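You operate a simulated robot arm through the tools that you are given. There is no shell and no other tool. Be economical: measure what you need, move in short steps, check, and stop when the job is done.

Carry out the task below with a simulated robot arm. There is one attempt and no reset: what you move stays moved.

TASK
Fill the striped disc with green in the black pump box.
Fine: stand it on the beige slide tray, push the tray in, two pumps, draw the tray out; leave it there; the other discs stay.

It is judged by the outcome, as a careful person would: the job done as asked, and still so three seconds after it is handed in. It fails if anything else is knocked over, pushed out of place, dropped, spilled or broken.

THE ROBOT
A 6-joint arm with a two-finger parallel gripper, fixed in place. Base frame: the origin is at the foot of the arm, x ahead of it, y to its left, z up. Lengths are in m, angles in degrees, forces in N, time in s.
With the tool pointing down near the work surface it reaches from about 0.22 to 0.64 m from the base axis. Its first joint turns from -66.0 to 66.0 degrees. Payload 2.7 kg.
Tool frame: the origin (TCP) lies between the finger pads and is the grasp point; the fingertips stand 0.023 m ahead of it; z points along the fingers, y is the line along which they close. The gripper opens to 0.094 m. The fingers are 0.038 m wide and 0.01 m thick; the gripper's body (0.054 by 0.096 m) begins 0.039 m behind the TCP.
Orientation is that of the tool frame in the base frame, as [roll, pitch, yaw] about the fixed x, y, z axes, in that order (R = Rz(yaw) Ry(pitch) Rx(roll)). With the fingers straight down and closing along the base's y, the tool's x points along the base's -x, its y along +y and its z along -z.

THE INTERFACE
- The arm moves only by the tool arm_command. Its argument "series" is text: rows parted by semicolons, each of 7 numbers parted by spaces: the shift along the tool's x, y, z in mm, then the turn, a rotation vector about the tool's x, y, z in degrees, then the gripper command, from -1 (fully open) to 1 (shut), values between in proportion. In form: tx ty tz ax ay az gripper; .... A call has 1 to 12 rows; each row is the pose to reach, as a shift and turn from the pose commanded when the call began, along the tool's axes at that moment. A row lasts 0.2 s, in which the tool goes at most 0.05 m and 8.6 degrees; a call with a longer step from one row to the next is refused whole, and so is a gripper value outside its range. A pose out of reach is approached as far as the arm can. The call stops where the force on the tool passes 70 N (or 10 N more than at its start, if that is more) or the arm is blocked; 0.2 s more then pass. The fingers move at their own pace (about 0.045 m/s each) and stop on an object; they squeeze with about 29 N. The grip force told is the motor's: it shows also when the fingers shut on nothing. Time passes only in rows, and 0.2 s behind the last, so rows that repeat a pose let the fingers close. It gives the time, the measured TCP pose, the force on the tool (base axes), the opening and the grip force at its end, in the units of the frame above (readings bear some noise), and new pictures: "show" is both (left out), scene, wrist or none.
- Cameras (640 x 400 px; columns grow to the right, rows downward): "scene" is fixed at [0.0682, -0.4214, 1.4151]; the picture's right is [0.84, -0.55, 0.00], its down [-0.26, -0.39, -0.88] and it looks along [0.48, 0.74, -0.47] (base axes); focal length 370 px, centre (320, 200). "wrist" rides on the gripper at [-0.039, 0, -0.044] in the tool frame; the picture's right is [0.00, -1.00, 0.00], its down [0.97, 0.00, -0.24] and it looks along [0.24, 0.00, 0.97] (tool axes); focal length 218 px, centre (320, 200).
- locate(camera, pixels): for up to 12 pixels [column, row] of the newest picture of that camera ("zoom" is the newest enlarged one), the place [x, y, z] in the base frame of the surface seen there, good to about 0.002 m. No time passes.
- zoom(camera, box): a new picture of the part [left, top, right, bottom] of that camera's present view, enlarged. No time passes.
- close_job(): hands the job in; it is judged then, once.

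Work in short steps. Measure before you move; look again where a grasp or a placing could have gone wrong, and mend it. You have 80 turns and 120 pictures in all, the two below and enlarged ones among them. Open the gripper and draw the arm clear of the work before you hand the job in, unless the task says otherwise; then end with one line.

The tools are called after ">>>" as a command line: name --argument value ..., lists and objects as JSON in quotes. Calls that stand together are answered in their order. arm_command: Moves the arm, as the interface text tells. Its arguments: {"type":"object","properties":{"series":{"type":"string"},"show":{"type":"string","enum":["both","scene","wrist","none"]}},"required":["series"]} The other tools are called the same way: locate (camera, pixels) gives the place of the surface under pixels of a picture; zoom (camera, box) takes an enlarged picture of a part of a camera's view; close_job () hands the job in.

At the start:

```text
time: 0.0
position: [0.328, 0.0697, 1.1044]
tcp_rot: [180.0, 0.0, 179.9]
force: [-0.7, -0.1, 0.5]
grip_width: 0.0939
gripper_force: 0.0
```

scene: 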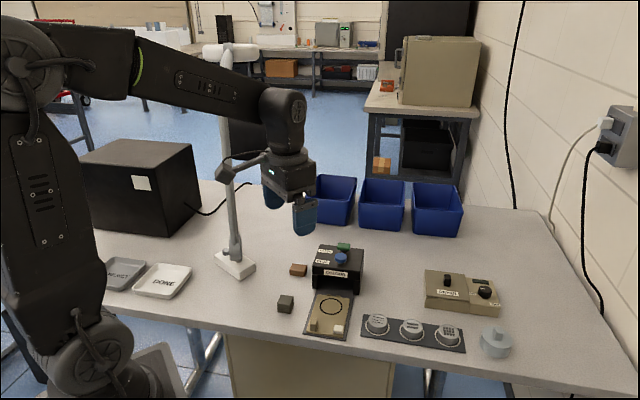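
wrist: 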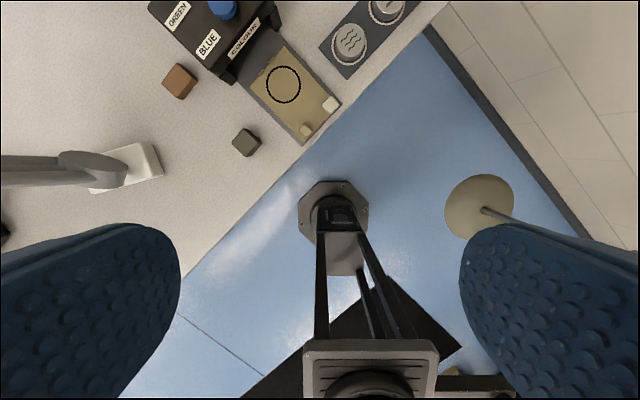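

I begin by enlarging the area of the pump box and discs.

>>> zoom --camera "scene" --box '[260, 230, 380, 350]'

>>> zoom --camera "scene" --box '[340, 260, 520, 370]'

```text
3.33 times, centred on (320, 290) of scene
```

zoom: 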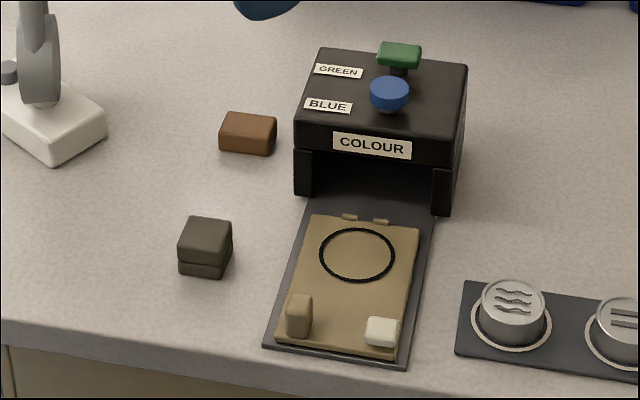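

```text
3.56 times, centred on (430, 315) of scene
```

zoom: 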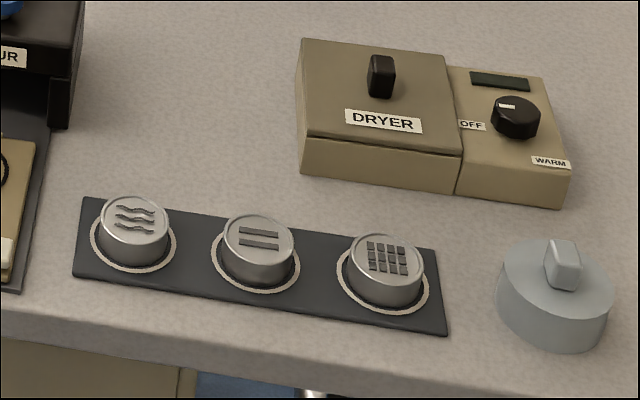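

The disc with two bars (middle, zoom (259,238)) is the striped one. I measure discs, tray, handles and plungers.

>>> locate --camera "zoom" --pixels '[[258, 240], [226, 235], [292, 240], [262, 218], [258, 262], [135, 218], [386, 258], [258, 281], [190, 240], [320, 260], [175, 285], [310, 300]]'

>>> zoom --camera "scene" --box '[300, 235, 380, 345]'

```text
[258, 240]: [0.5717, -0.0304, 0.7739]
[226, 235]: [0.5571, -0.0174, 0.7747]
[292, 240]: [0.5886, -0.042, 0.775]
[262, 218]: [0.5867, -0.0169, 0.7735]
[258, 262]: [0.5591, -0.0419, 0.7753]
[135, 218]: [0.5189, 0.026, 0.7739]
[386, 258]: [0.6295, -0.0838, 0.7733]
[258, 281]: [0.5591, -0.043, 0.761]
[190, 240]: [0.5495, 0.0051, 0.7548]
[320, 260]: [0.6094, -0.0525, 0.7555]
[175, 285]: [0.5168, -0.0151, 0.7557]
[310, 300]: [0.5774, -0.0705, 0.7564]
```

```text
3.64 times, centred on (340, 290) of scene
```

zoom: 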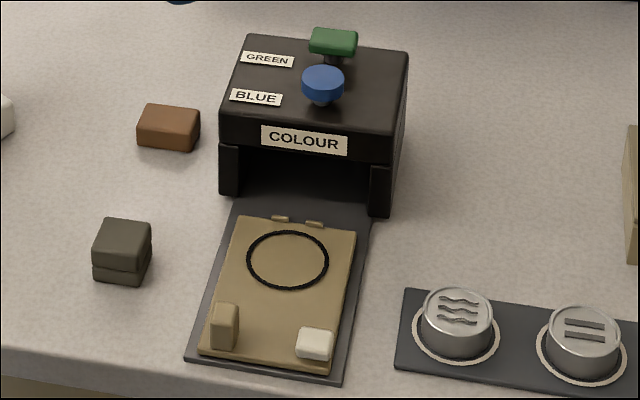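

>>> locate --camera "zoom" --pixels '[[288, 261], [247, 258], [329, 262], [240, 220], [353, 235], [202, 352], [316, 368], [224, 308], [224, 335], [315, 332], [333, 38], [322, 78]]'

>>> locate --camera "zoom" --pixels '[[280, 218], [315, 224], [245, 40], [405, 55], [222, 125], [375, 155], [333, 55], [310, 45], [356, 45], [220, 185], [380, 205], [290, 243]]'

```text
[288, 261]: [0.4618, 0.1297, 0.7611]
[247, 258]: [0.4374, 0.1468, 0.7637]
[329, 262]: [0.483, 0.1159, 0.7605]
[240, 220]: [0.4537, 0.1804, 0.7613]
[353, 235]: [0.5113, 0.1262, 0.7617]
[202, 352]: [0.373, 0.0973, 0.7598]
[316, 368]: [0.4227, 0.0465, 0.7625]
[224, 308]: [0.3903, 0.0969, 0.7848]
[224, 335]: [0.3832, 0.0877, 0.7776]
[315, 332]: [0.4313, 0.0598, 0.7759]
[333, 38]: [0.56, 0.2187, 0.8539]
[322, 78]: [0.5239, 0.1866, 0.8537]
```

```text
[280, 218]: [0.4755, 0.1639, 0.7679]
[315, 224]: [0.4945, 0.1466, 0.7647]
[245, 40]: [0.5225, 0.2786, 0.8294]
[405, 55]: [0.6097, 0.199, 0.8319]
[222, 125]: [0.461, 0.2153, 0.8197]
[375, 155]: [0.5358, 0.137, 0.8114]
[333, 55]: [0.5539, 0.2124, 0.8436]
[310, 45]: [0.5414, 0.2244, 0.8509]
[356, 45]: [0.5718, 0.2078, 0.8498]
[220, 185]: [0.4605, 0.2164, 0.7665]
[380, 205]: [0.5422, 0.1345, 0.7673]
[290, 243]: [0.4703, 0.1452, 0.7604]
```

Tray axis runs at about 46° in the base frame; ring centre ≈ (0.461, 0.130). I move above the striped disc with the fingers set to close along the tray's direction.

>>> arm_command --series "-30 -12 28 0 0 5.5 -0.3; -61 -25 56 0 0 11 -0.3; -91 -37 84 0 0 16.6 -0.3; -122 -50 112 0 0 22.1 -0.3; -152 -62 140 0 0 27.6 -0.3; -183 -75 168 0 0 33.2 -0.3; -213 -87 196 0 0 38.7 -0.3; -244 -100 224 0 0 44.3 -0.3; -244 -100 224 0 0 44.3 -0.3"

```text
time: 2.0
position: [0.5716, -0.0293, 0.8792]
tcp_rot: [180.0, 0.1, 135.6]
force: [0.4, 0.1, -0.7]
grip_width: 0.0611
gripper_force: 0.1
```

scene: 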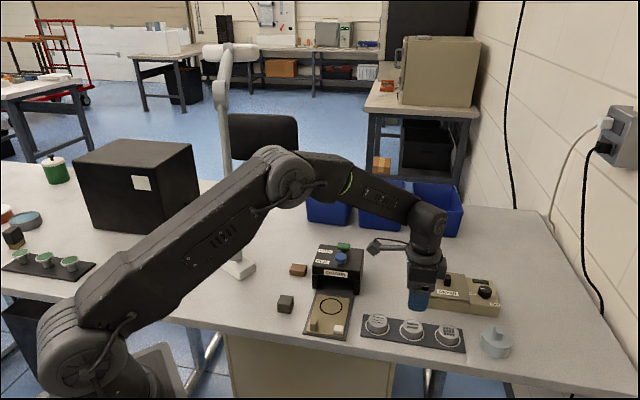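
wrist: 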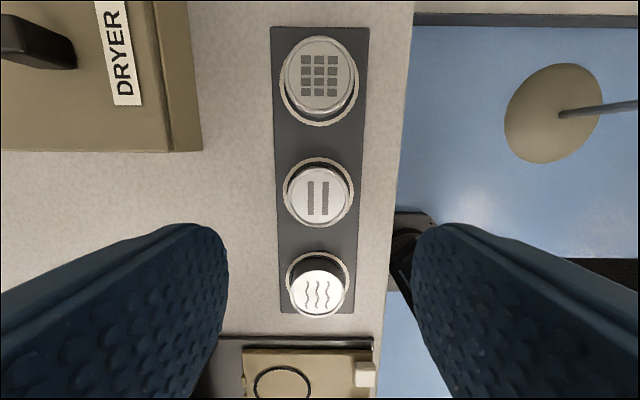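

The striped disc lies at wrist (318,192), between the fingers. I measure it from above.

>>> locate --camera "wrist" --pixels '[[291, 195], [346, 195], [318, 169], [318, 222], [318, 195], [360, 195], [318, 232]]'

>>> zoom --camera "wrist" --box '[260, 140, 380, 320]'

```text
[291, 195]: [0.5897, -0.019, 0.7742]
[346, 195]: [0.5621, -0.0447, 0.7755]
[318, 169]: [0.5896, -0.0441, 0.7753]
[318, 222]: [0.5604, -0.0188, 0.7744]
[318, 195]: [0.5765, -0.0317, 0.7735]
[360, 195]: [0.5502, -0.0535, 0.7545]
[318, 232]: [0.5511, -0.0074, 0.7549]
```

```text
2.22 times, centred on (320, 230) of wrist
```

zoom: 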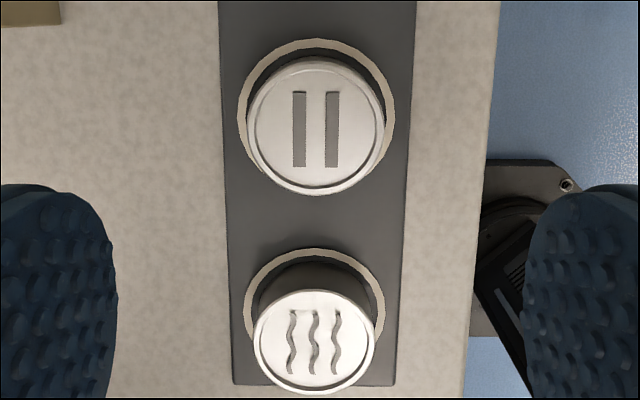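

Disc centre ≈ (0.5755, -0.0316), top 0.775. I descend to TCP z ≈ 0.784 and close.

>>> arm_command --series "-4.4 1 30 0 0 0 -0.3; -4.4 1 60 0 0 0 -0.3; -4.4 1 80 0 0 0 -0.3; -4.4 1 95 0 0 0 -0.3; -4.4 1 95 0 0 0 -0.3; -4.4 1 95 0 0 0 1; -4.4 1 95 0 0 0 1; -4.4 1 95 0 0 0 1; -4.4 1 95 0 0 0 1"

```text
time: 4.0
position: [0.5765, -0.0317, 0.7839]
tcp_rot: [-179.9, 0.0, 135.6]
force: [0.0, 0.4, 0.9]
grip_width: 0.0425
gripper_force: 28.8
```

scene: 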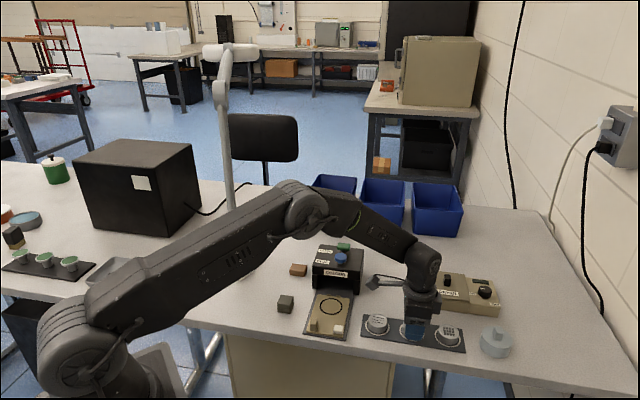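
wrist: 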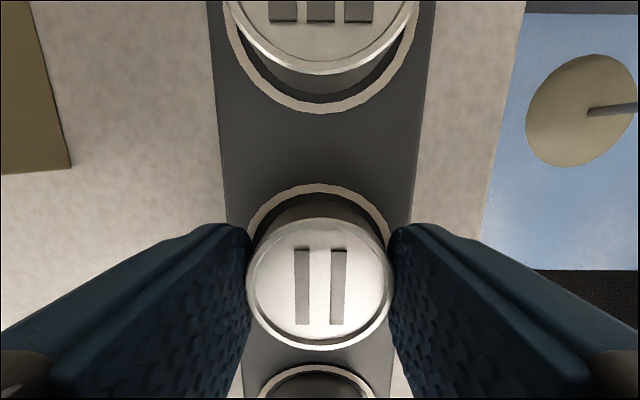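

The disc is held (width 0.0425). I lift it and carry it over the ring on the tray.

>>> arm_command --series "0 0 -30 0 0 0 1; 0 0 -65 0 0 0 1; 0 0 -100 0 0 0 1; 40 7 -110 0 0 0 1; 80 14 -110 0 0 0 1; 120 21 -110 0 0 0 1; 160 28 -110 0 0 0 1; 196 35 -110 0 0 0 1; 196 35 -110 0 0 0 1"

```text
time: 6.0
position: [0.4585, 0.1308, 0.895]
tcp_rot: [179.9, 0.0, 135.7]
force: [-0.6, -0.4, -0.9]
grip_width: 0.0427
gripper_force: 29.3
```

scene: 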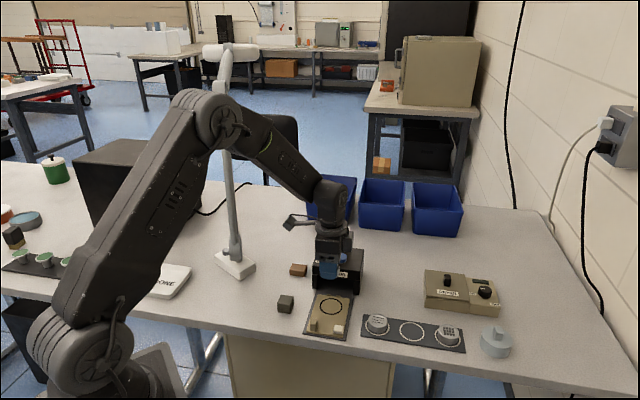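
wrist: 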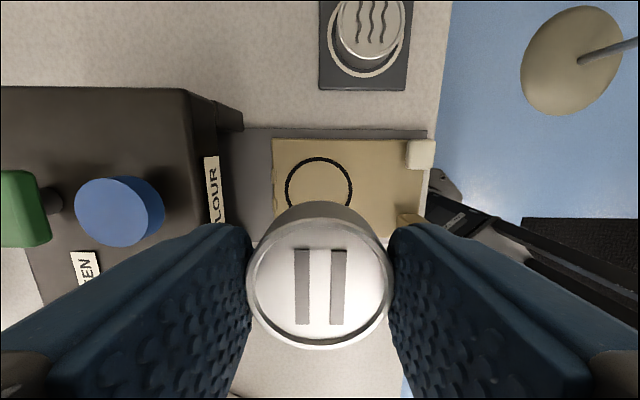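

I check the ring position from this view: its edges are near (286,187), (352,187) and (319,158).

>>> locate --camera "wrist" --pixels '[[288, 188], [350, 188], [319, 160], [319, 188], [273, 142], [421, 150], [421, 165], [408, 220], [404, 150], [434, 155], [250, 135]]'

>>> zoom --camera "wrist" --box '[220, 110, 460, 260]'

```text
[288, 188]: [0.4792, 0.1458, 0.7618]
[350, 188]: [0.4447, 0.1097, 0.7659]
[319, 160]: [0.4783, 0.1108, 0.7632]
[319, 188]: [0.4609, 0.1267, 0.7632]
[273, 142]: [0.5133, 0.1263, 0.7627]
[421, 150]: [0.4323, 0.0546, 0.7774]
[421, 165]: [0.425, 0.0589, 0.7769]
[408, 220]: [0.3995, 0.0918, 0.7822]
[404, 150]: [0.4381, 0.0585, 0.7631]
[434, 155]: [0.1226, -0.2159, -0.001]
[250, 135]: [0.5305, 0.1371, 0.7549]
```

```text
2.67 times, centred on (340, 185) of wrist
```

zoom: 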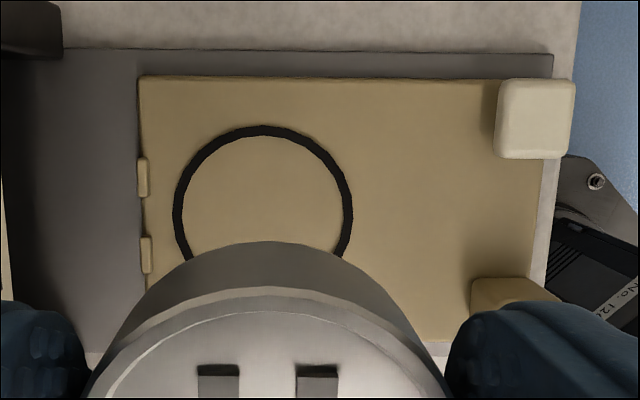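

Ring centre ≈ (0.4607, 0.1288), so I shift 3 mm along −x of the tool and lower until just at the tray.

>>> arm_command --series "-3 0 30 0 0 0 1; -3 0 60 0 0 0 1; -3 0 85 0 0 0 1; -3 0 95 0 0 0 1; -3 0 100 0 0 0 1; -3 0 102 0 0 0 1; -3 0 102 0 0 0 1"

```text
time: 7.6
position: [0.4618, 0.1275, 0.7927]
tcp_rot: [-180.0, 0.0, 135.6]
force: [-0.6, 0.2, -1.0]
grip_width: 0.0427
gripper_force: 29.2
```

scene: 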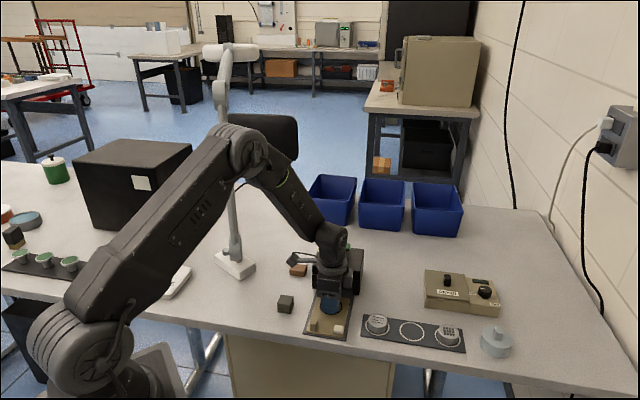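
wrist: 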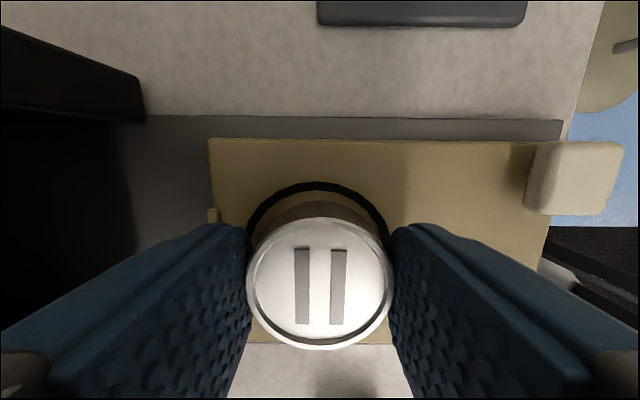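

The black ring shows around the disc just as the seat ring did at pick-up (top row 182, columns 247–390), so it is centred. I lower 2 mm more and release.

>>> arm_command --series "0 0 1 0 0 0 1; 0 0 2 0 0 0 1; 0 0 2 0 0 0 1" --show "none"

```text
time: 8.4
position: [0.462, 0.1286, 0.7927]
tcp_rot: [179.8, 0.1, 135.8]
force: [-2.8, 3.7, 20.2]
grip_width: 0.0427
gripper_force: 29.6
```

Contact shows (20 N upward), so the disc stands on the tray. I open and rise.

>>> arm_command --series "0 0 0 0 0 0 0.4; 0 0 0 0 0 0 0; 0 0 0 0 0 0 -0.3; 0 0 0 0 0 0 -0.3; 0 0 -20 0 0 0 -0.3; 0 0 -50 0 0 0 -0.3; 0 0 -90 0 0 0 -0.3; 0 0 -130 0 0 0 -0.3; 0 0 -130 0 0 0 -0.3"

```text
time: 10.4
position: [0.461, 0.1288, 0.9211]
tcp_rot: [179.9, 0.1, 135.7]
force: [0.4, -0.4, -0.1]
grip_width: 0.061
gripper_force: 0.0
```

scene: 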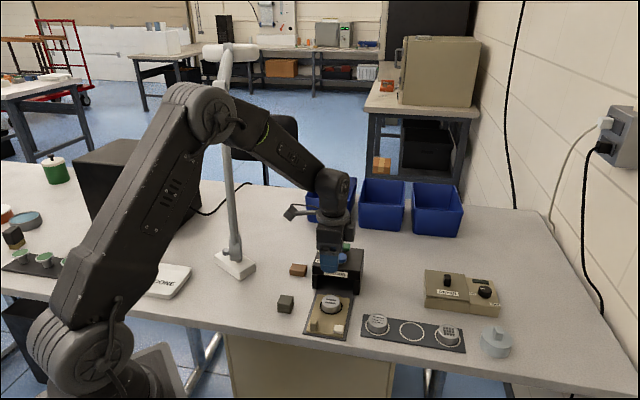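
wrist: 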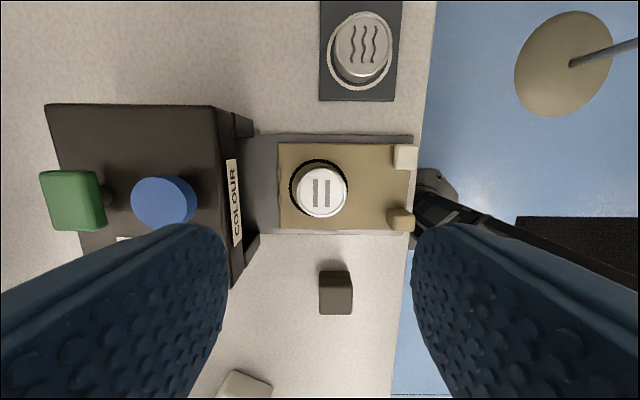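

The disc is standing in the ring (320,190). Now I look closely at the two blocks at the tray front.

>>> zoom --camera "wrist" --box '[260, 120, 440, 245]'

>>> zoom --camera "scene" --box '[295, 280, 365, 345]'

```text
3.20 times, centred on (350, 182) of wrist
```

zoom: 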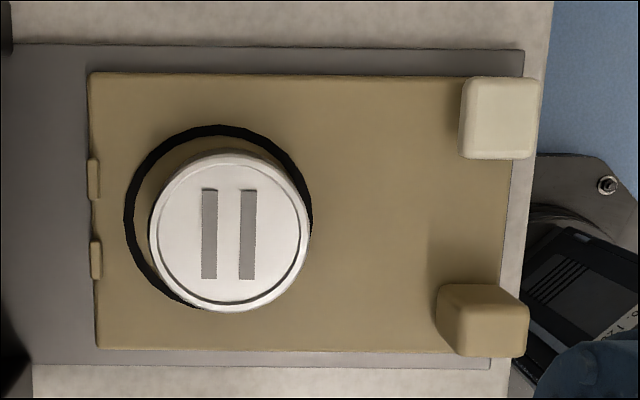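

```text
6.15 times, centred on (330, 312) of scene
```

zoom: 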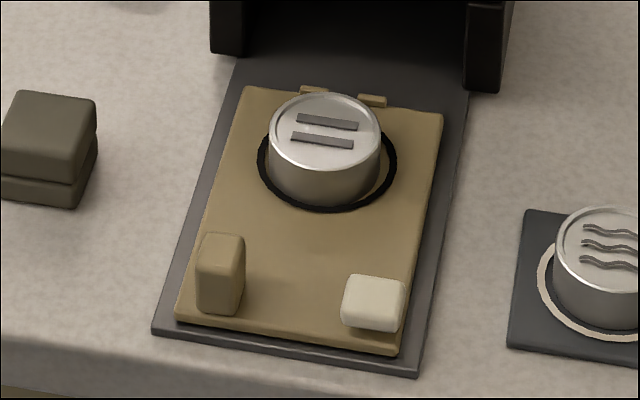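

The tan block (left front, tall, tray-coloured) looks like the tray's handle. To grip it across the tray without the gripper touching the box, I turn 90° so the camera is on the near side, and go above the handle.

>>> arm_command --series "2 -8 0 0 0 8.2 -0.3; 4 -15 0 0 0 16.4 -0.3; 6 -23 0 0 0 24.6 -0.3; 8 -31 0 0 0 32.8 -0.3; 10 -38 0 0 0 41 -0.3; 12 -46 0 0 0 49.2 -0.3; 15 -54 0 0 0 57.4 -0.3; 17 -62 0 0 0 65.6 -0.3; 19 -70 0 0 0 73.8 -0.3; 21 -77 0 0 0 82 -0.3; 23 -85 0 0 0 89.7 -0.3; 23 -85 0 0 0 89.7 -0.3"

```text
time: 13.0
position: [0.3845, 0.0836, 0.9208]
tcp_rot: [-179.9, 0.0, 46.0]
force: [-0.1, 0.0, -0.5]
grip_width: 0.0611
gripper_force: 0.0
```

scene: 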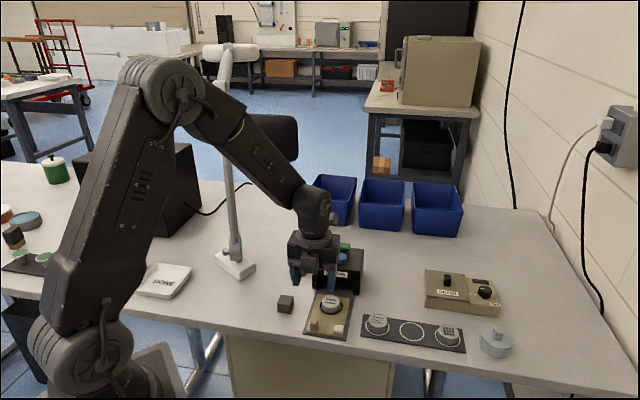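
wrist: 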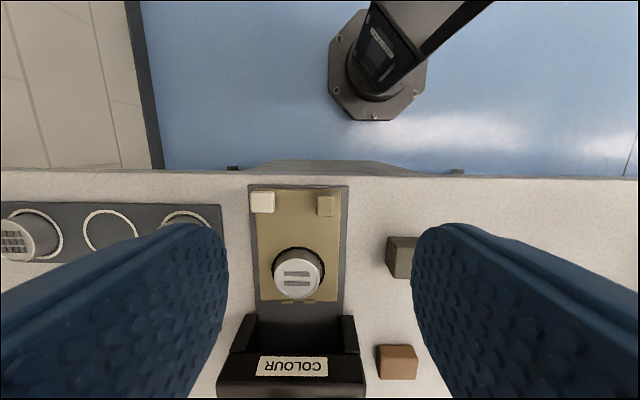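

The turn worked; the tan handle is at (326,206). I enlarge and measure it.

>>> zoom --camera "wrist" --box '[240, 175, 368, 255]'

>>> locate --camera "wrist" --pixels '[[326, 206], [319, 200], [334, 200], [319, 212], [334, 213], [263, 202], [254, 194], [272, 210], [298, 278], [343, 200], [348, 200], [295, 350]]'

```text
5.00 times, centred on (304, 215) of wrist
```

zoom: 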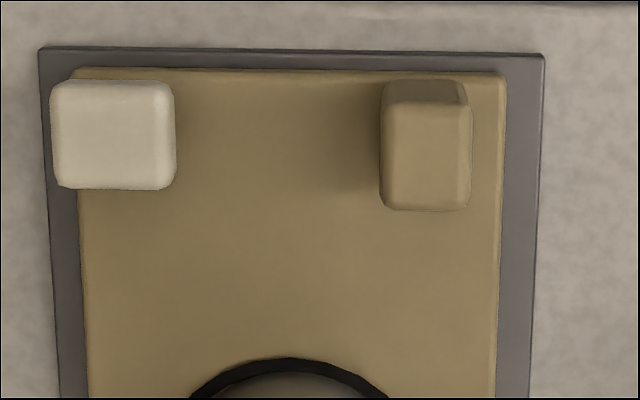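

```text
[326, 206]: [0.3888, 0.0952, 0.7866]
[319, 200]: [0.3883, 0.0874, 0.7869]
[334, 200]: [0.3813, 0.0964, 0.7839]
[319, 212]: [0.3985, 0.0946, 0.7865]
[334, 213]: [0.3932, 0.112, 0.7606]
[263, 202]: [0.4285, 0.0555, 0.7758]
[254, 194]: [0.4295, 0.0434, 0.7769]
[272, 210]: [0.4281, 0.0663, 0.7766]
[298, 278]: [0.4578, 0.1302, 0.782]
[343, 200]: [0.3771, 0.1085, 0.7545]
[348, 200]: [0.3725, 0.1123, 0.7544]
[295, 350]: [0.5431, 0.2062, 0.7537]
```

Handle centre ≈ (0.3895, 0.095), 14 mm across, top 0.7866. I come down over it with a 40 mm opening, TCP 7 mm on the near side of it, pausing just above.

>>> arm_command --series "4.7 -4.4 20 0 0 0 0.15; 4.7 -4.4 50 0 0 0 0.15; 4.7 -4.4 80 0 0 0 0.15; 4.7 -4.4 100 0 0 0 0.15; 4.7 -4.4 100 0 0 0 0.15"

```text
time: 14.2
position: [0.3858, 0.0903, 0.8213]
tcp_rot: [-180.0, -0.1, 46.0]
force: [0.1, 0.0, -0.3]
grip_width: 0.0401
gripper_force: 0.1
```

scene: 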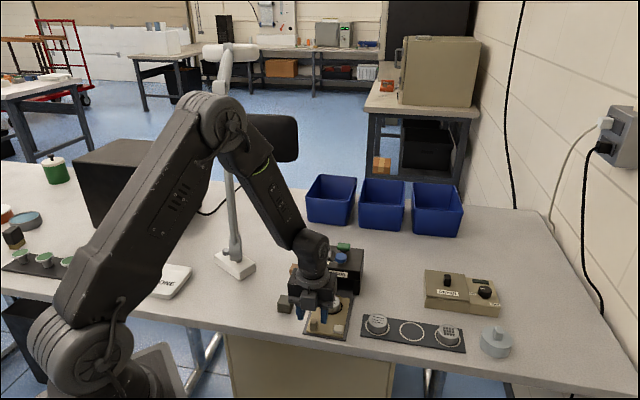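
wrist: 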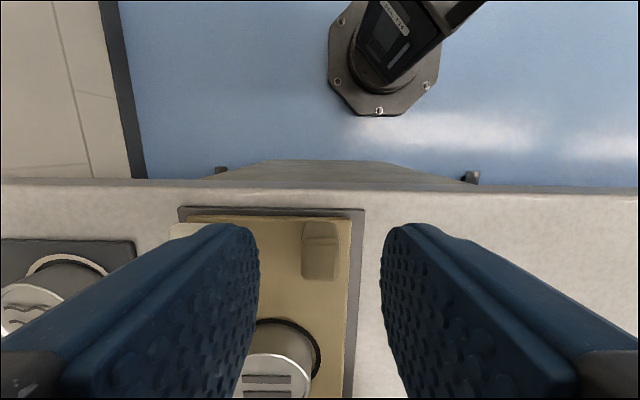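

The handle (320,255) is centred between the fingers. I lower 30 mm and close.

>>> arm_command --series "0 0 15 0 0 0 0.15; 0 0 28 0 0 0 0.15; 0 0 28 0 0 0 0.15; 0 0 28 0 0 0 1; 0 0 28 0 0 0 1; 0 0 28 0 0 0 1; 0 0 28 0 0 0 1"

```text
time: 15.8
position: [0.3865, 0.0895, 0.7945]
tcp_rot: [180.0, 0.1, 45.8]
force: [-2.7, 3.2, -1.8]
grip_width: 0.0159
gripper_force: 45.1
```

scene: 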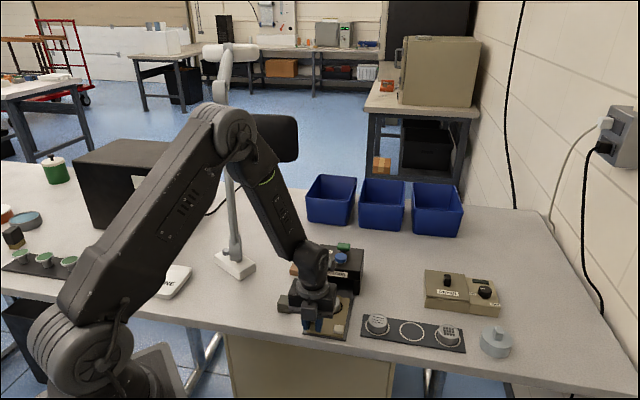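
wrist: 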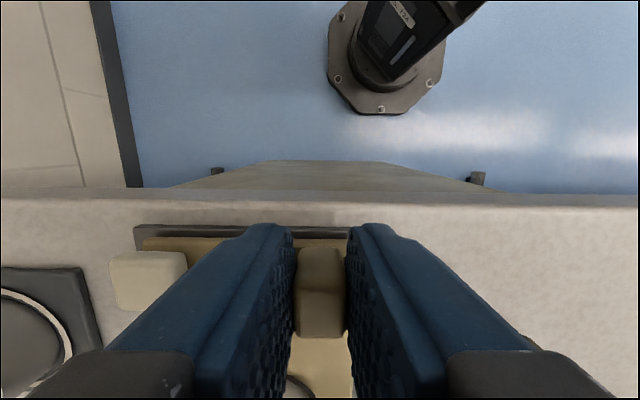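

The handle is gripped (0.0159). I push the tray slowly, first 30 mm, to see it moves.

>>> arm_command --series "3 0 0 0 0 0 1; 8 0 0 0 0 0 1; 14 0 0 0 0 0 1; 20 0 0 0 0 0 1; 26 0 0 0 0 0 1; 30 0 0 0 0 0 1"

```text
time: 17.2
position: [0.4068, 0.1098, 0.7925]
tcp_rot: [180.0, 0.0, 46.0]
force: [-1.0, -0.2, 3.0]
grip_width: 0.0159
gripper_force: 45.2
```

scene: 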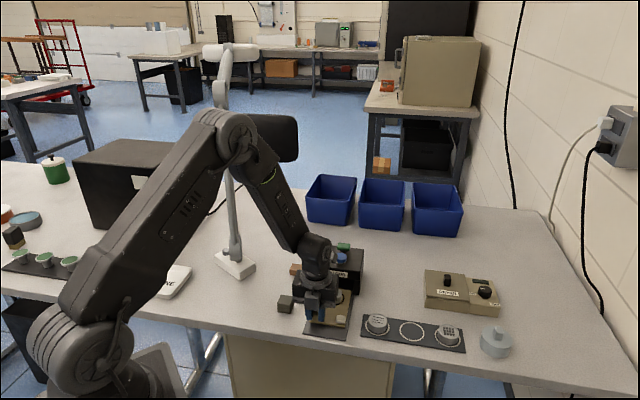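
wrist: 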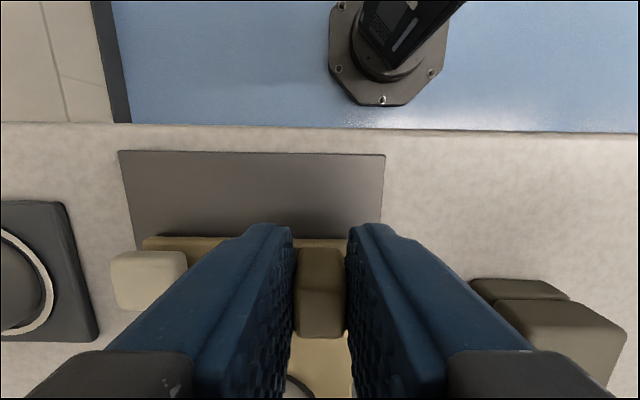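

The tray and its white block move along, low force. I go on for another 60 mm.

>>> arm_command --series "3 0 0 0 0 0 1; 9 0 0 0 0 0 1; 16 0 0 0 0 0 1; 23 0 0 0 0 0 1; 30 0 0 0 0 0 1; 37 0 0 0 0 0 1; 44 0 0 0 0 0 1; 51 0 0 0 0 0 1; 57 0 0 0 0 0 1; 60 0 0 0 0 0 1"

```text
time: 19.4
position: [0.4485, 0.1529, 0.7934]
tcp_rot: [-180.0, -0.1, 45.9]
force: [17.1, -17.3, -3.0]
grip_width: 0.0161
gripper_force: 45.1
```

scene: 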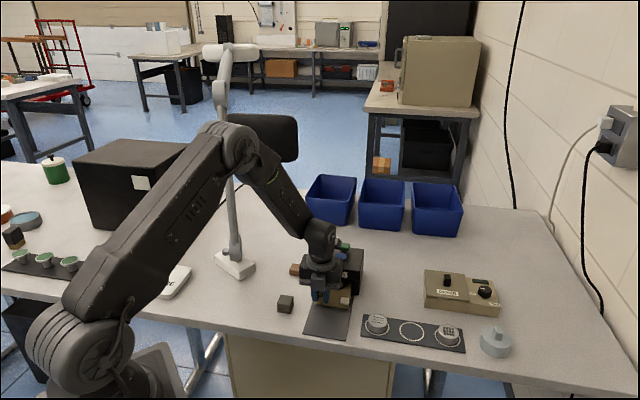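
wrist: 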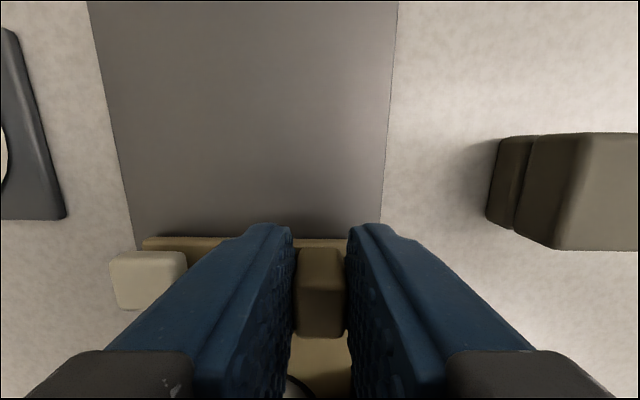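

A side force (≈24 N toward tool +y) shows the rail runs at a slightly smaller angle. I correct 2 mm sideways and continue in small steps to find the stop.

>>> arm_command --series "0 1 0 0 0 0 1; 0 2 0 0 0 0 1; 3 2.1 0 0 0 0 1; 6 2.2 0 0 0 0 1; 9 2.2 0 0 0 0 1; 12 2.3 0 0 0 0 1" --show "none"

```text
time: 20.8
position: [0.4545, 0.1584, 0.7925]
tcp_rot: [-179.7, 0.8, 45.8]
force: [-29.7, -27.9, 20.3]
grip_width: 0.0161
gripper_force: 44.9
```

A firm stop (≈41 N along the rail) after ~97 mm. I ease off the strain and look.

>>> arm_command --series "-3 0 0 0 0 0 1; -4 0 0 0 0 0 1"

>>> zoom --camera "scene" --box '[280, 225, 380, 345]'

```text
time: 21.4
position: [0.4537, 0.1574, 0.7918]
tcp_rot: [-179.9, 0.3, 46.1]
force: [-7.8, -8.1, -6.0]
grip_width: 0.0162
gripper_force: 45.0
```

scene: 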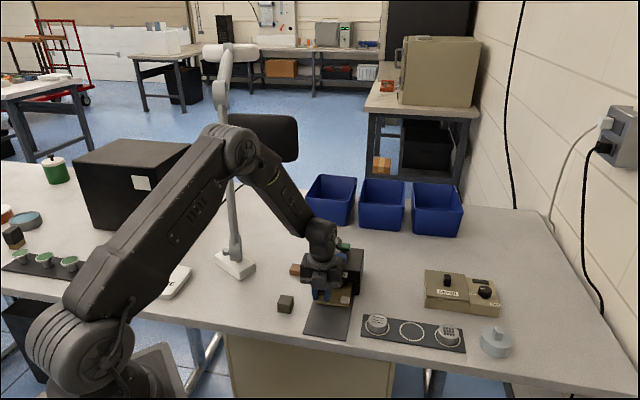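
wrist: 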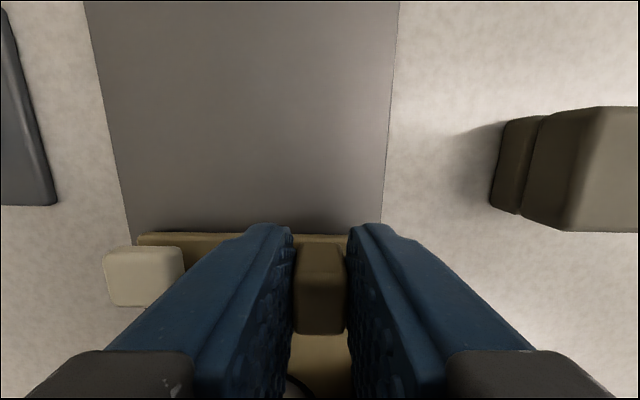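

```text
3.33 times, centred on (330, 285) of scene
```

zoom: 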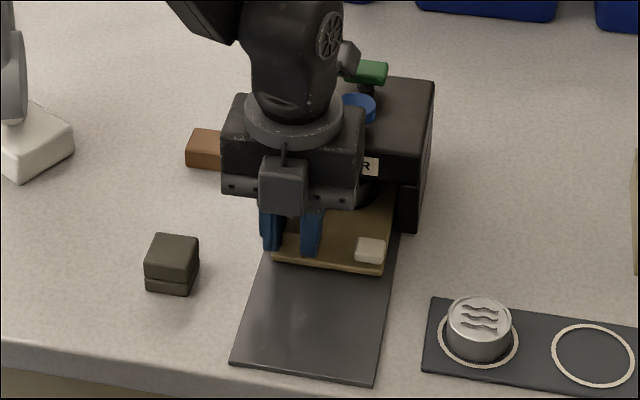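

The tray appears fully in. I open a little, rise straight up and inspect.

>>> arm_command --series "0 0 0 0 0 0 0.5; 0 0 0 0 0 0 0.15; 0 0 0 0 0 0 0.15; 0 0 -15 0 0 0 0.15; 0 0 -45 0 0 0 0.15; -10 0 -90 0 0 0 0.15; -20 0 -130 0 0 0 0.15; -20 0 -130 0 0 0 0.15"

>>> zoom --camera "scene" --box '[280, 225, 380, 345]'

```text
time: 23.2
position: [0.4419, 0.1439, 0.9235]
tcp_rot: [180.0, 0.0, 46.0]
force: [0.1, -0.3, -0.2]
grip_width: 0.04
gripper_force: 0.0
```

scene: 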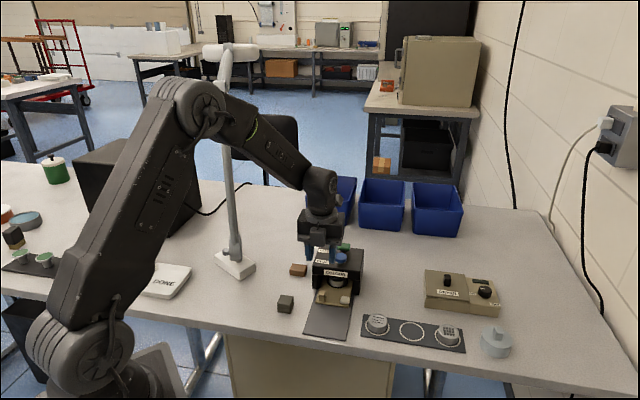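
wrist: 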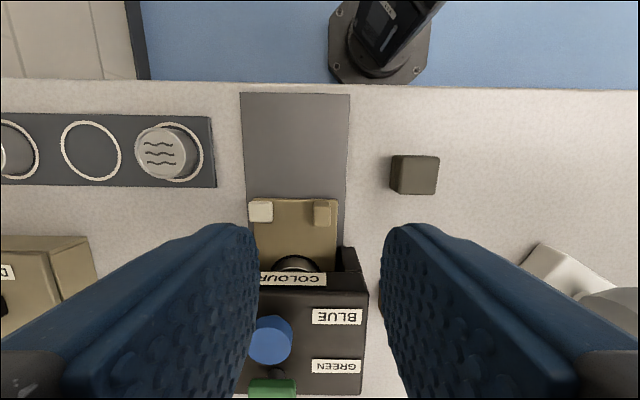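

```text
3.33 times, centred on (330, 285) of scene
```

zoom: 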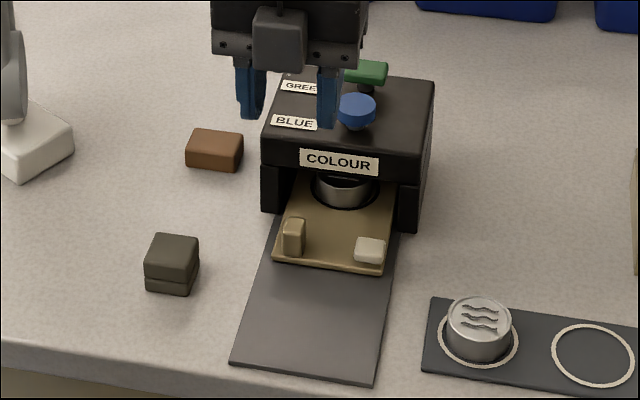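

The disc's front is still visible under the lintel. I measure how far the tray went and where the box front is.

>>> zoom --camera "scene" --box '[310, 235, 370, 310]'

>>> locate --camera "scene" --pixels '[[318, 297], [341, 300], [333, 292], [333, 286], [321, 273], [336, 278], [330, 303], [311, 264], [360, 283]]'

>>> zoom --camera "wrist" --box '[220, 180, 400, 400]'

```text
5.33 times, centred on (340, 272) of scene
```

zoom: 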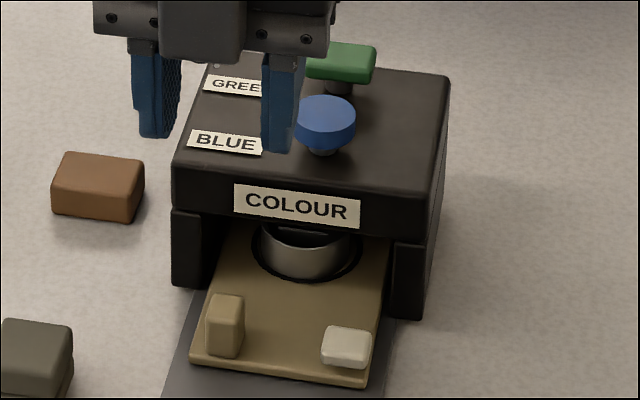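

```text
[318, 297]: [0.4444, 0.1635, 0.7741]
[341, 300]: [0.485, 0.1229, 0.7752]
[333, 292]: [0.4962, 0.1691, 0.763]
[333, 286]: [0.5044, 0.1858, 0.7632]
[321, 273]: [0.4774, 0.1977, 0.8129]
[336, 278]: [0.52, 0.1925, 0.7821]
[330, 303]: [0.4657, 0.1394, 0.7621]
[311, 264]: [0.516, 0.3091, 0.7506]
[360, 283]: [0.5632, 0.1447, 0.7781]
```

```text
1.82 times, centred on (310, 290) of wrist
```

zoom: 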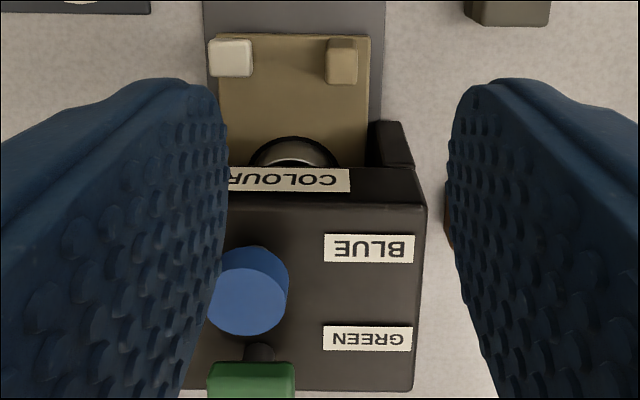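

>>> locate --camera "wrist" --pixels '[[321, 210], [261, 209], [257, 199], [337, 200], [296, 260], [296, 269], [270, 272], [340, 272], [268, 340], [366, 295], [270, 385], [348, 255]]'

```text
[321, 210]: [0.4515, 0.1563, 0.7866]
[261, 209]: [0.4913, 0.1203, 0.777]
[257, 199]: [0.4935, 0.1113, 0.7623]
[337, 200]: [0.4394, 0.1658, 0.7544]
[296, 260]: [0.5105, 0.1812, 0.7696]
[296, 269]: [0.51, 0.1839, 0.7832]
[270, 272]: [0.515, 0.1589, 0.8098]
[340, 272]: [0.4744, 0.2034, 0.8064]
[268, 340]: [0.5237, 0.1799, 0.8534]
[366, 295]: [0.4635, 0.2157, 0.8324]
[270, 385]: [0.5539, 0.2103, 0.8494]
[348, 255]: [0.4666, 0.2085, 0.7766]
```

The handle moved about 87 mm while the grip slipped some 8 mm at the end. To check whether that was the real stop, I push the handle from its near face with shut fingers.

>>> arm_command --series "-12 -1.5 20 0 0 0 1; -24.5 -1.5 50 0 0 0 1; -24.5 -1.5 80 0 0 0 1; -24.5 -1.5 110 0 0 0 1; -24.5 -1.5 130 0 0 0 1; -24.5 -1.5 130 0 0 0 1; -18 -1.5 130 0 0 0 1; -15 -1.5 130 0 0 0 1; -13 -1.5 130 0 0 0 1"

```text
time: 25.2
position: [0.4319, 0.1367, 0.7921]
tcp_rot: [-180.0, 0.1, 46.0]
force: [0.4, -0.9, -0.2]
grip_width: 0.0001
gripper_force: 29.3
```

scene: 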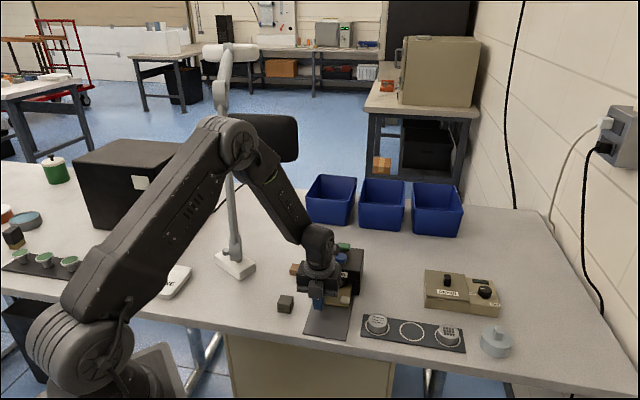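
wrist: 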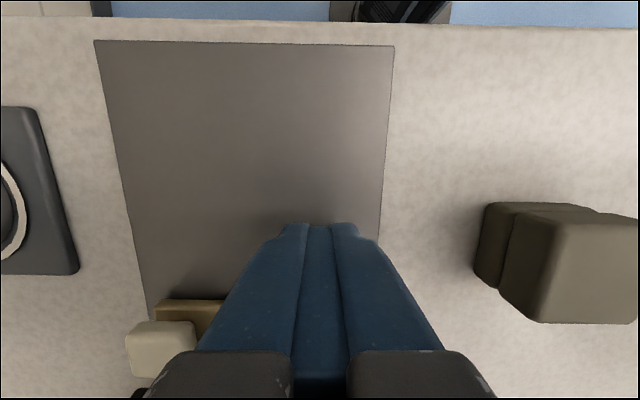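

Nearly touching. I push on in 2 mm rows and read the force.

>>> arm_command --series "2 0 0 0 0 0 1; 4 0 0 0 0 0 1; 6 0 0 0 0 0 1; 6 0 0 0 0 0 1" --show "none"

```text
time: 26.2
position: [0.4367, 0.1408, 0.7931]
tcp_rot: [-180.0, 0.1, 46.0]
force: [-0.1, -0.1, 0.1]
grip_width: 0.0
gripper_force: 28.3
```

>>> arm_command --series "2 0 0 0 0 0 1; 4 0 0 0 0 0 1; 6 0 0 0 0 0 1; 8 0 0 0 0 0 1; 8 0 0 0 0 0 1"

```text
time: 27.4
position: [0.4366, 0.1403, 0.7924]
tcp_rot: [-179.7, 1.1, 45.7]
force: [-29.5, -46.3, 30.5]
grip_width: 0.0
gripper_force: 29.4
```

scene: 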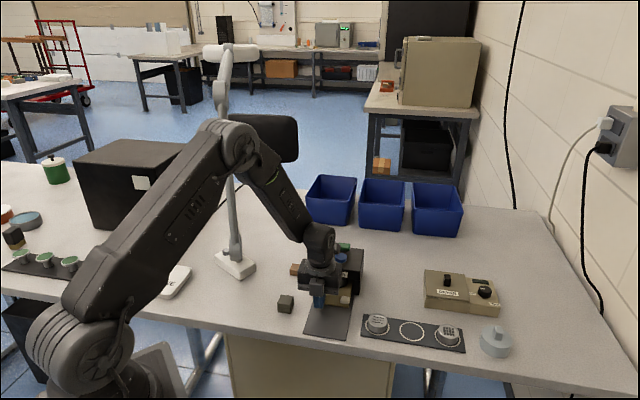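
wrist: 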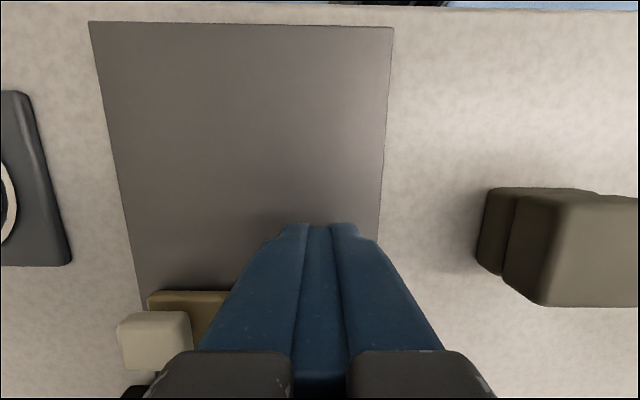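

A hard stop at once: the tray is fully in. I back off, rise and go over the green knob.

>>> arm_command --series "-10 0 0 0 0 0 1; -20 0 0 0 0 0 1; -20 0 -40 0 0 0 1; -20 0 -80 0 0 0 1; -20 0 -120 0 0 0 1; 0 4 -155 0 0 0 1; 40 11 -155 0 0 0 1; 80 20 -155 0 0 0 1; 110 29 -155 0 0 0 1; 132 35 -155 0 0 0 1; 132 35 -155 0 0 0 1"

```text
time: 29.8
position: [0.5593, 0.2167, 0.9498]
tcp_rot: [180.0, 0.0, 46.0]
force: [0.1, -0.2, -0.6]
grip_width: 0.0
gripper_force: 28.9
```

scene: 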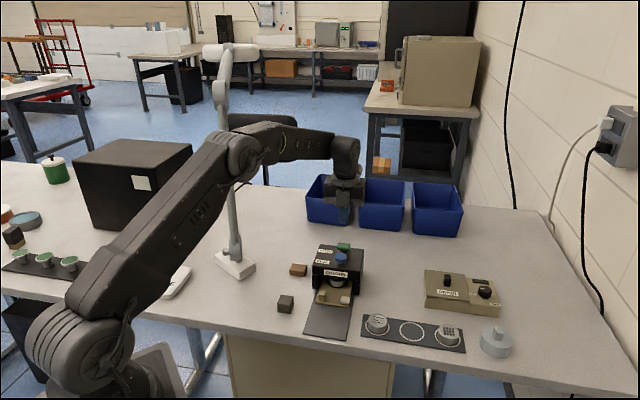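
wrist: 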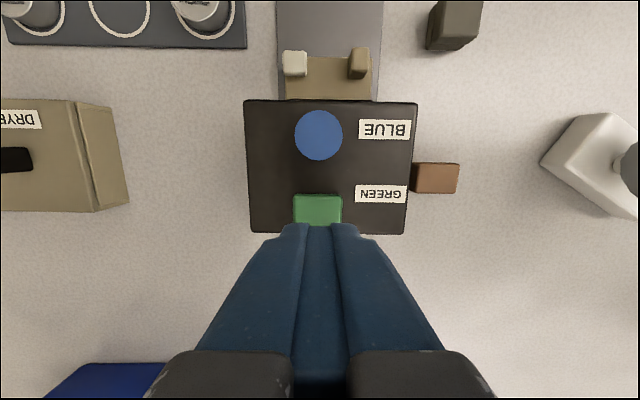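

The label GREEN sits beside the green knob at (318,210). I measure it.

>>> locate --camera "wrist" --pixels '[[318, 210], [297, 200], [338, 200], [297, 220], [338, 221], [318, 135], [318, 158], [349, 210], [318, 190]]'

>>> zoom --camera "scene" --box '[305, 235, 375, 300]'

```text
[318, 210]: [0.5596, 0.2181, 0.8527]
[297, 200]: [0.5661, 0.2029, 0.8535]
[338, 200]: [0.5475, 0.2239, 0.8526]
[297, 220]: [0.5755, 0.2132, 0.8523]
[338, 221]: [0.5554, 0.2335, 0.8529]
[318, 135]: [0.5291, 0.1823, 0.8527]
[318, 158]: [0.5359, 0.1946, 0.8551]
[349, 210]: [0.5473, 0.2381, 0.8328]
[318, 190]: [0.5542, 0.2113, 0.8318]
```

```text
6.15 times, centred on (340, 268) of scene
```

zoom: 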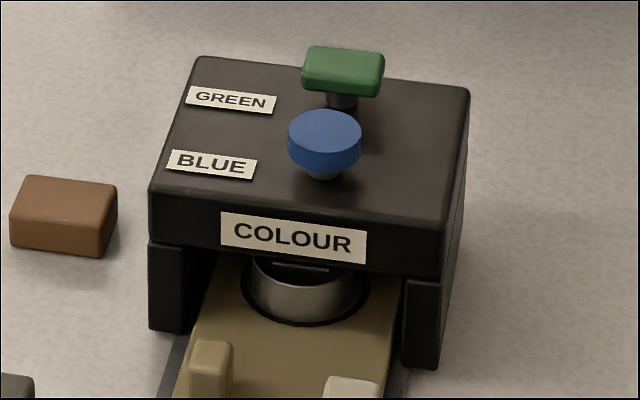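

Knob centre ≈ (0.562, 0.219), top 0.853. I come down to just above it, then press in small steps.

>>> arm_command --series "3.5 0 30 0 0 0 1; 3.5 0 55 0 0 0 1; 3.5 0 68 0 0 0 1; 3.5 0 68 0 0 0 1" --show "wrist"

```text
time: 30.8
position: [0.5619, 0.2214, 0.8812]
tcp_rot: [180.0, -0.1, 46.1]
force: [-0.5, -0.5, -0.9]
grip_width: 0.0003
gripper_force: 29.0
```

wrist: 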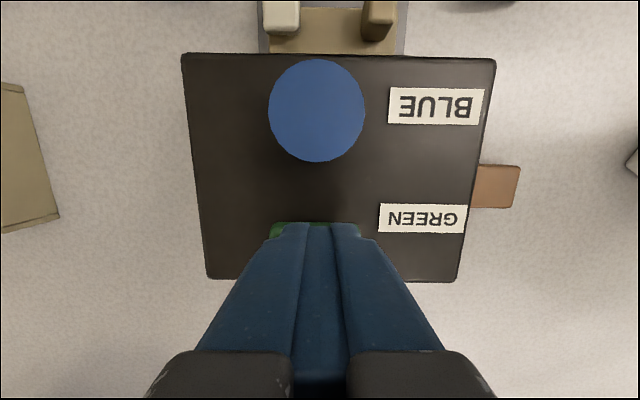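

>>> arm_command --series "0 0 3 0 0 0 1; 0 0 6 0 0 0 1; 0 0 8 0 0 0 1; 0 0 10 0 0 0 1; 0 0 12 0 0 0 1; 0 0 12 0 0 0 1"

>>> zoom --camera "scene" --box '[305, 220, 375, 300]'

```text
time: 32.2
position: [0.5606, 0.2203, 0.8688]
tcp_rot: [180.0, -0.1, 46.1]
force: [0.7, 0.8, 2.6]
grip_width: 0.0001
gripper_force: 29.4
```

scene: 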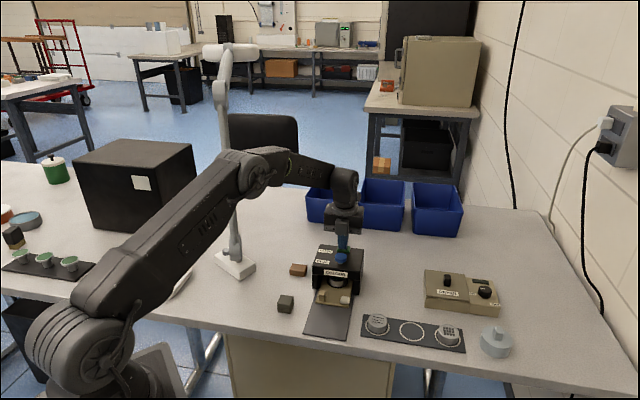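
wrist: 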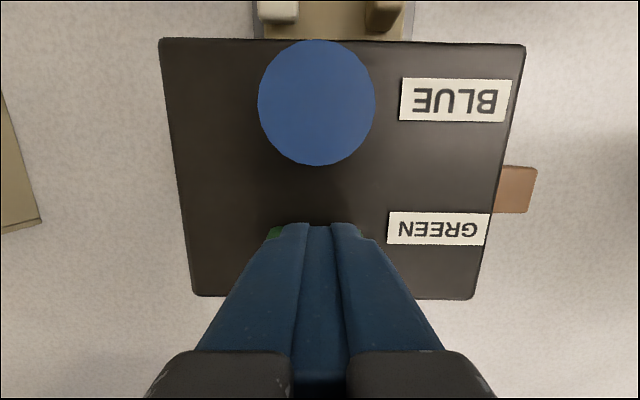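

```text
5.00 times, centred on (340, 260) of scene
```

zoom: 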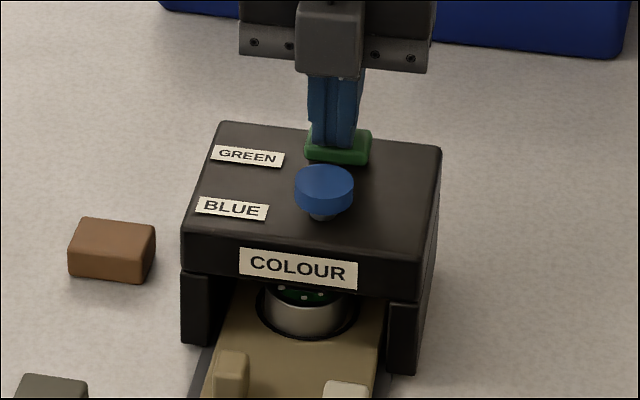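

Green colour already shows in the disc: one pump registered. I rise until the knob is free and check it came up.

>>> arm_command --series "0 0 -6 0 0 0 1; 0 0 -14 0 0 0 1; 0 0 -20 0 0 0 1; 0 0 -20 0 0 0 1; 0 0 -20 0 0 0 1" --show "none"

>>> zoom --camera "scene" --box '[305, 220, 375, 300]'

```text
time: 33.4
position: [0.5612, 0.2198, 0.8876]
tcp_rot: [-180.0, 0.0, 46.0]
force: [-0.2, -0.1, 0.7]
grip_width: 0.0001
gripper_force: 29.0
```

```text
5.00 times, centred on (340, 260) of scene
```

zoom: 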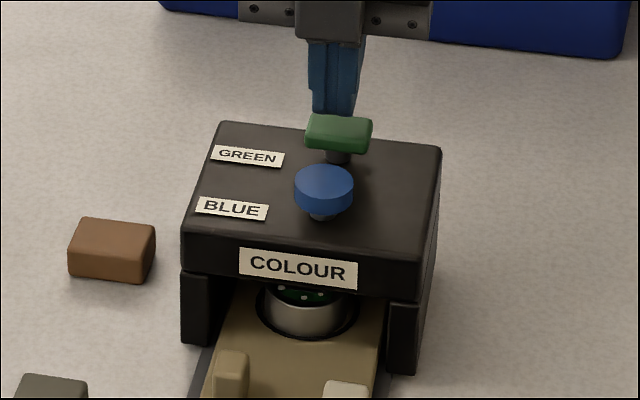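

The knob sprang back. Second pump, same depth, then up again.

>>> arm_command --series "0 0 8 0 0 0 1; 0 0 12 0 0 0 1; 0 0 15 0 0 0 1; 0 0 18 0 0 0 1; 0 0 20 0 0 0 1; 0 0 20 0 0 0 1; 0 0 20 0 0 0 1" --show "none"

>>> zoom --camera "scene" --box '[305, 220, 375, 300]'

```text
time: 35.0
position: [0.5603, 0.2177, 0.8683]
tcp_rot: [180.0, -0.1, 46.0]
force: [-1.9, -0.2, 4.3]
grip_width: 0.0001
gripper_force: 29.4
```

```text
5.00 times, centred on (340, 260) of scene
```

zoom: 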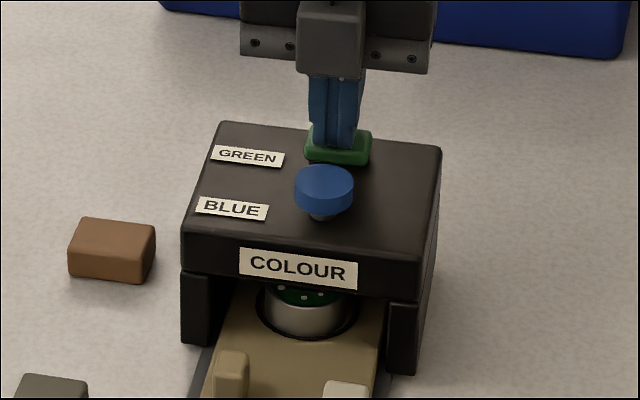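

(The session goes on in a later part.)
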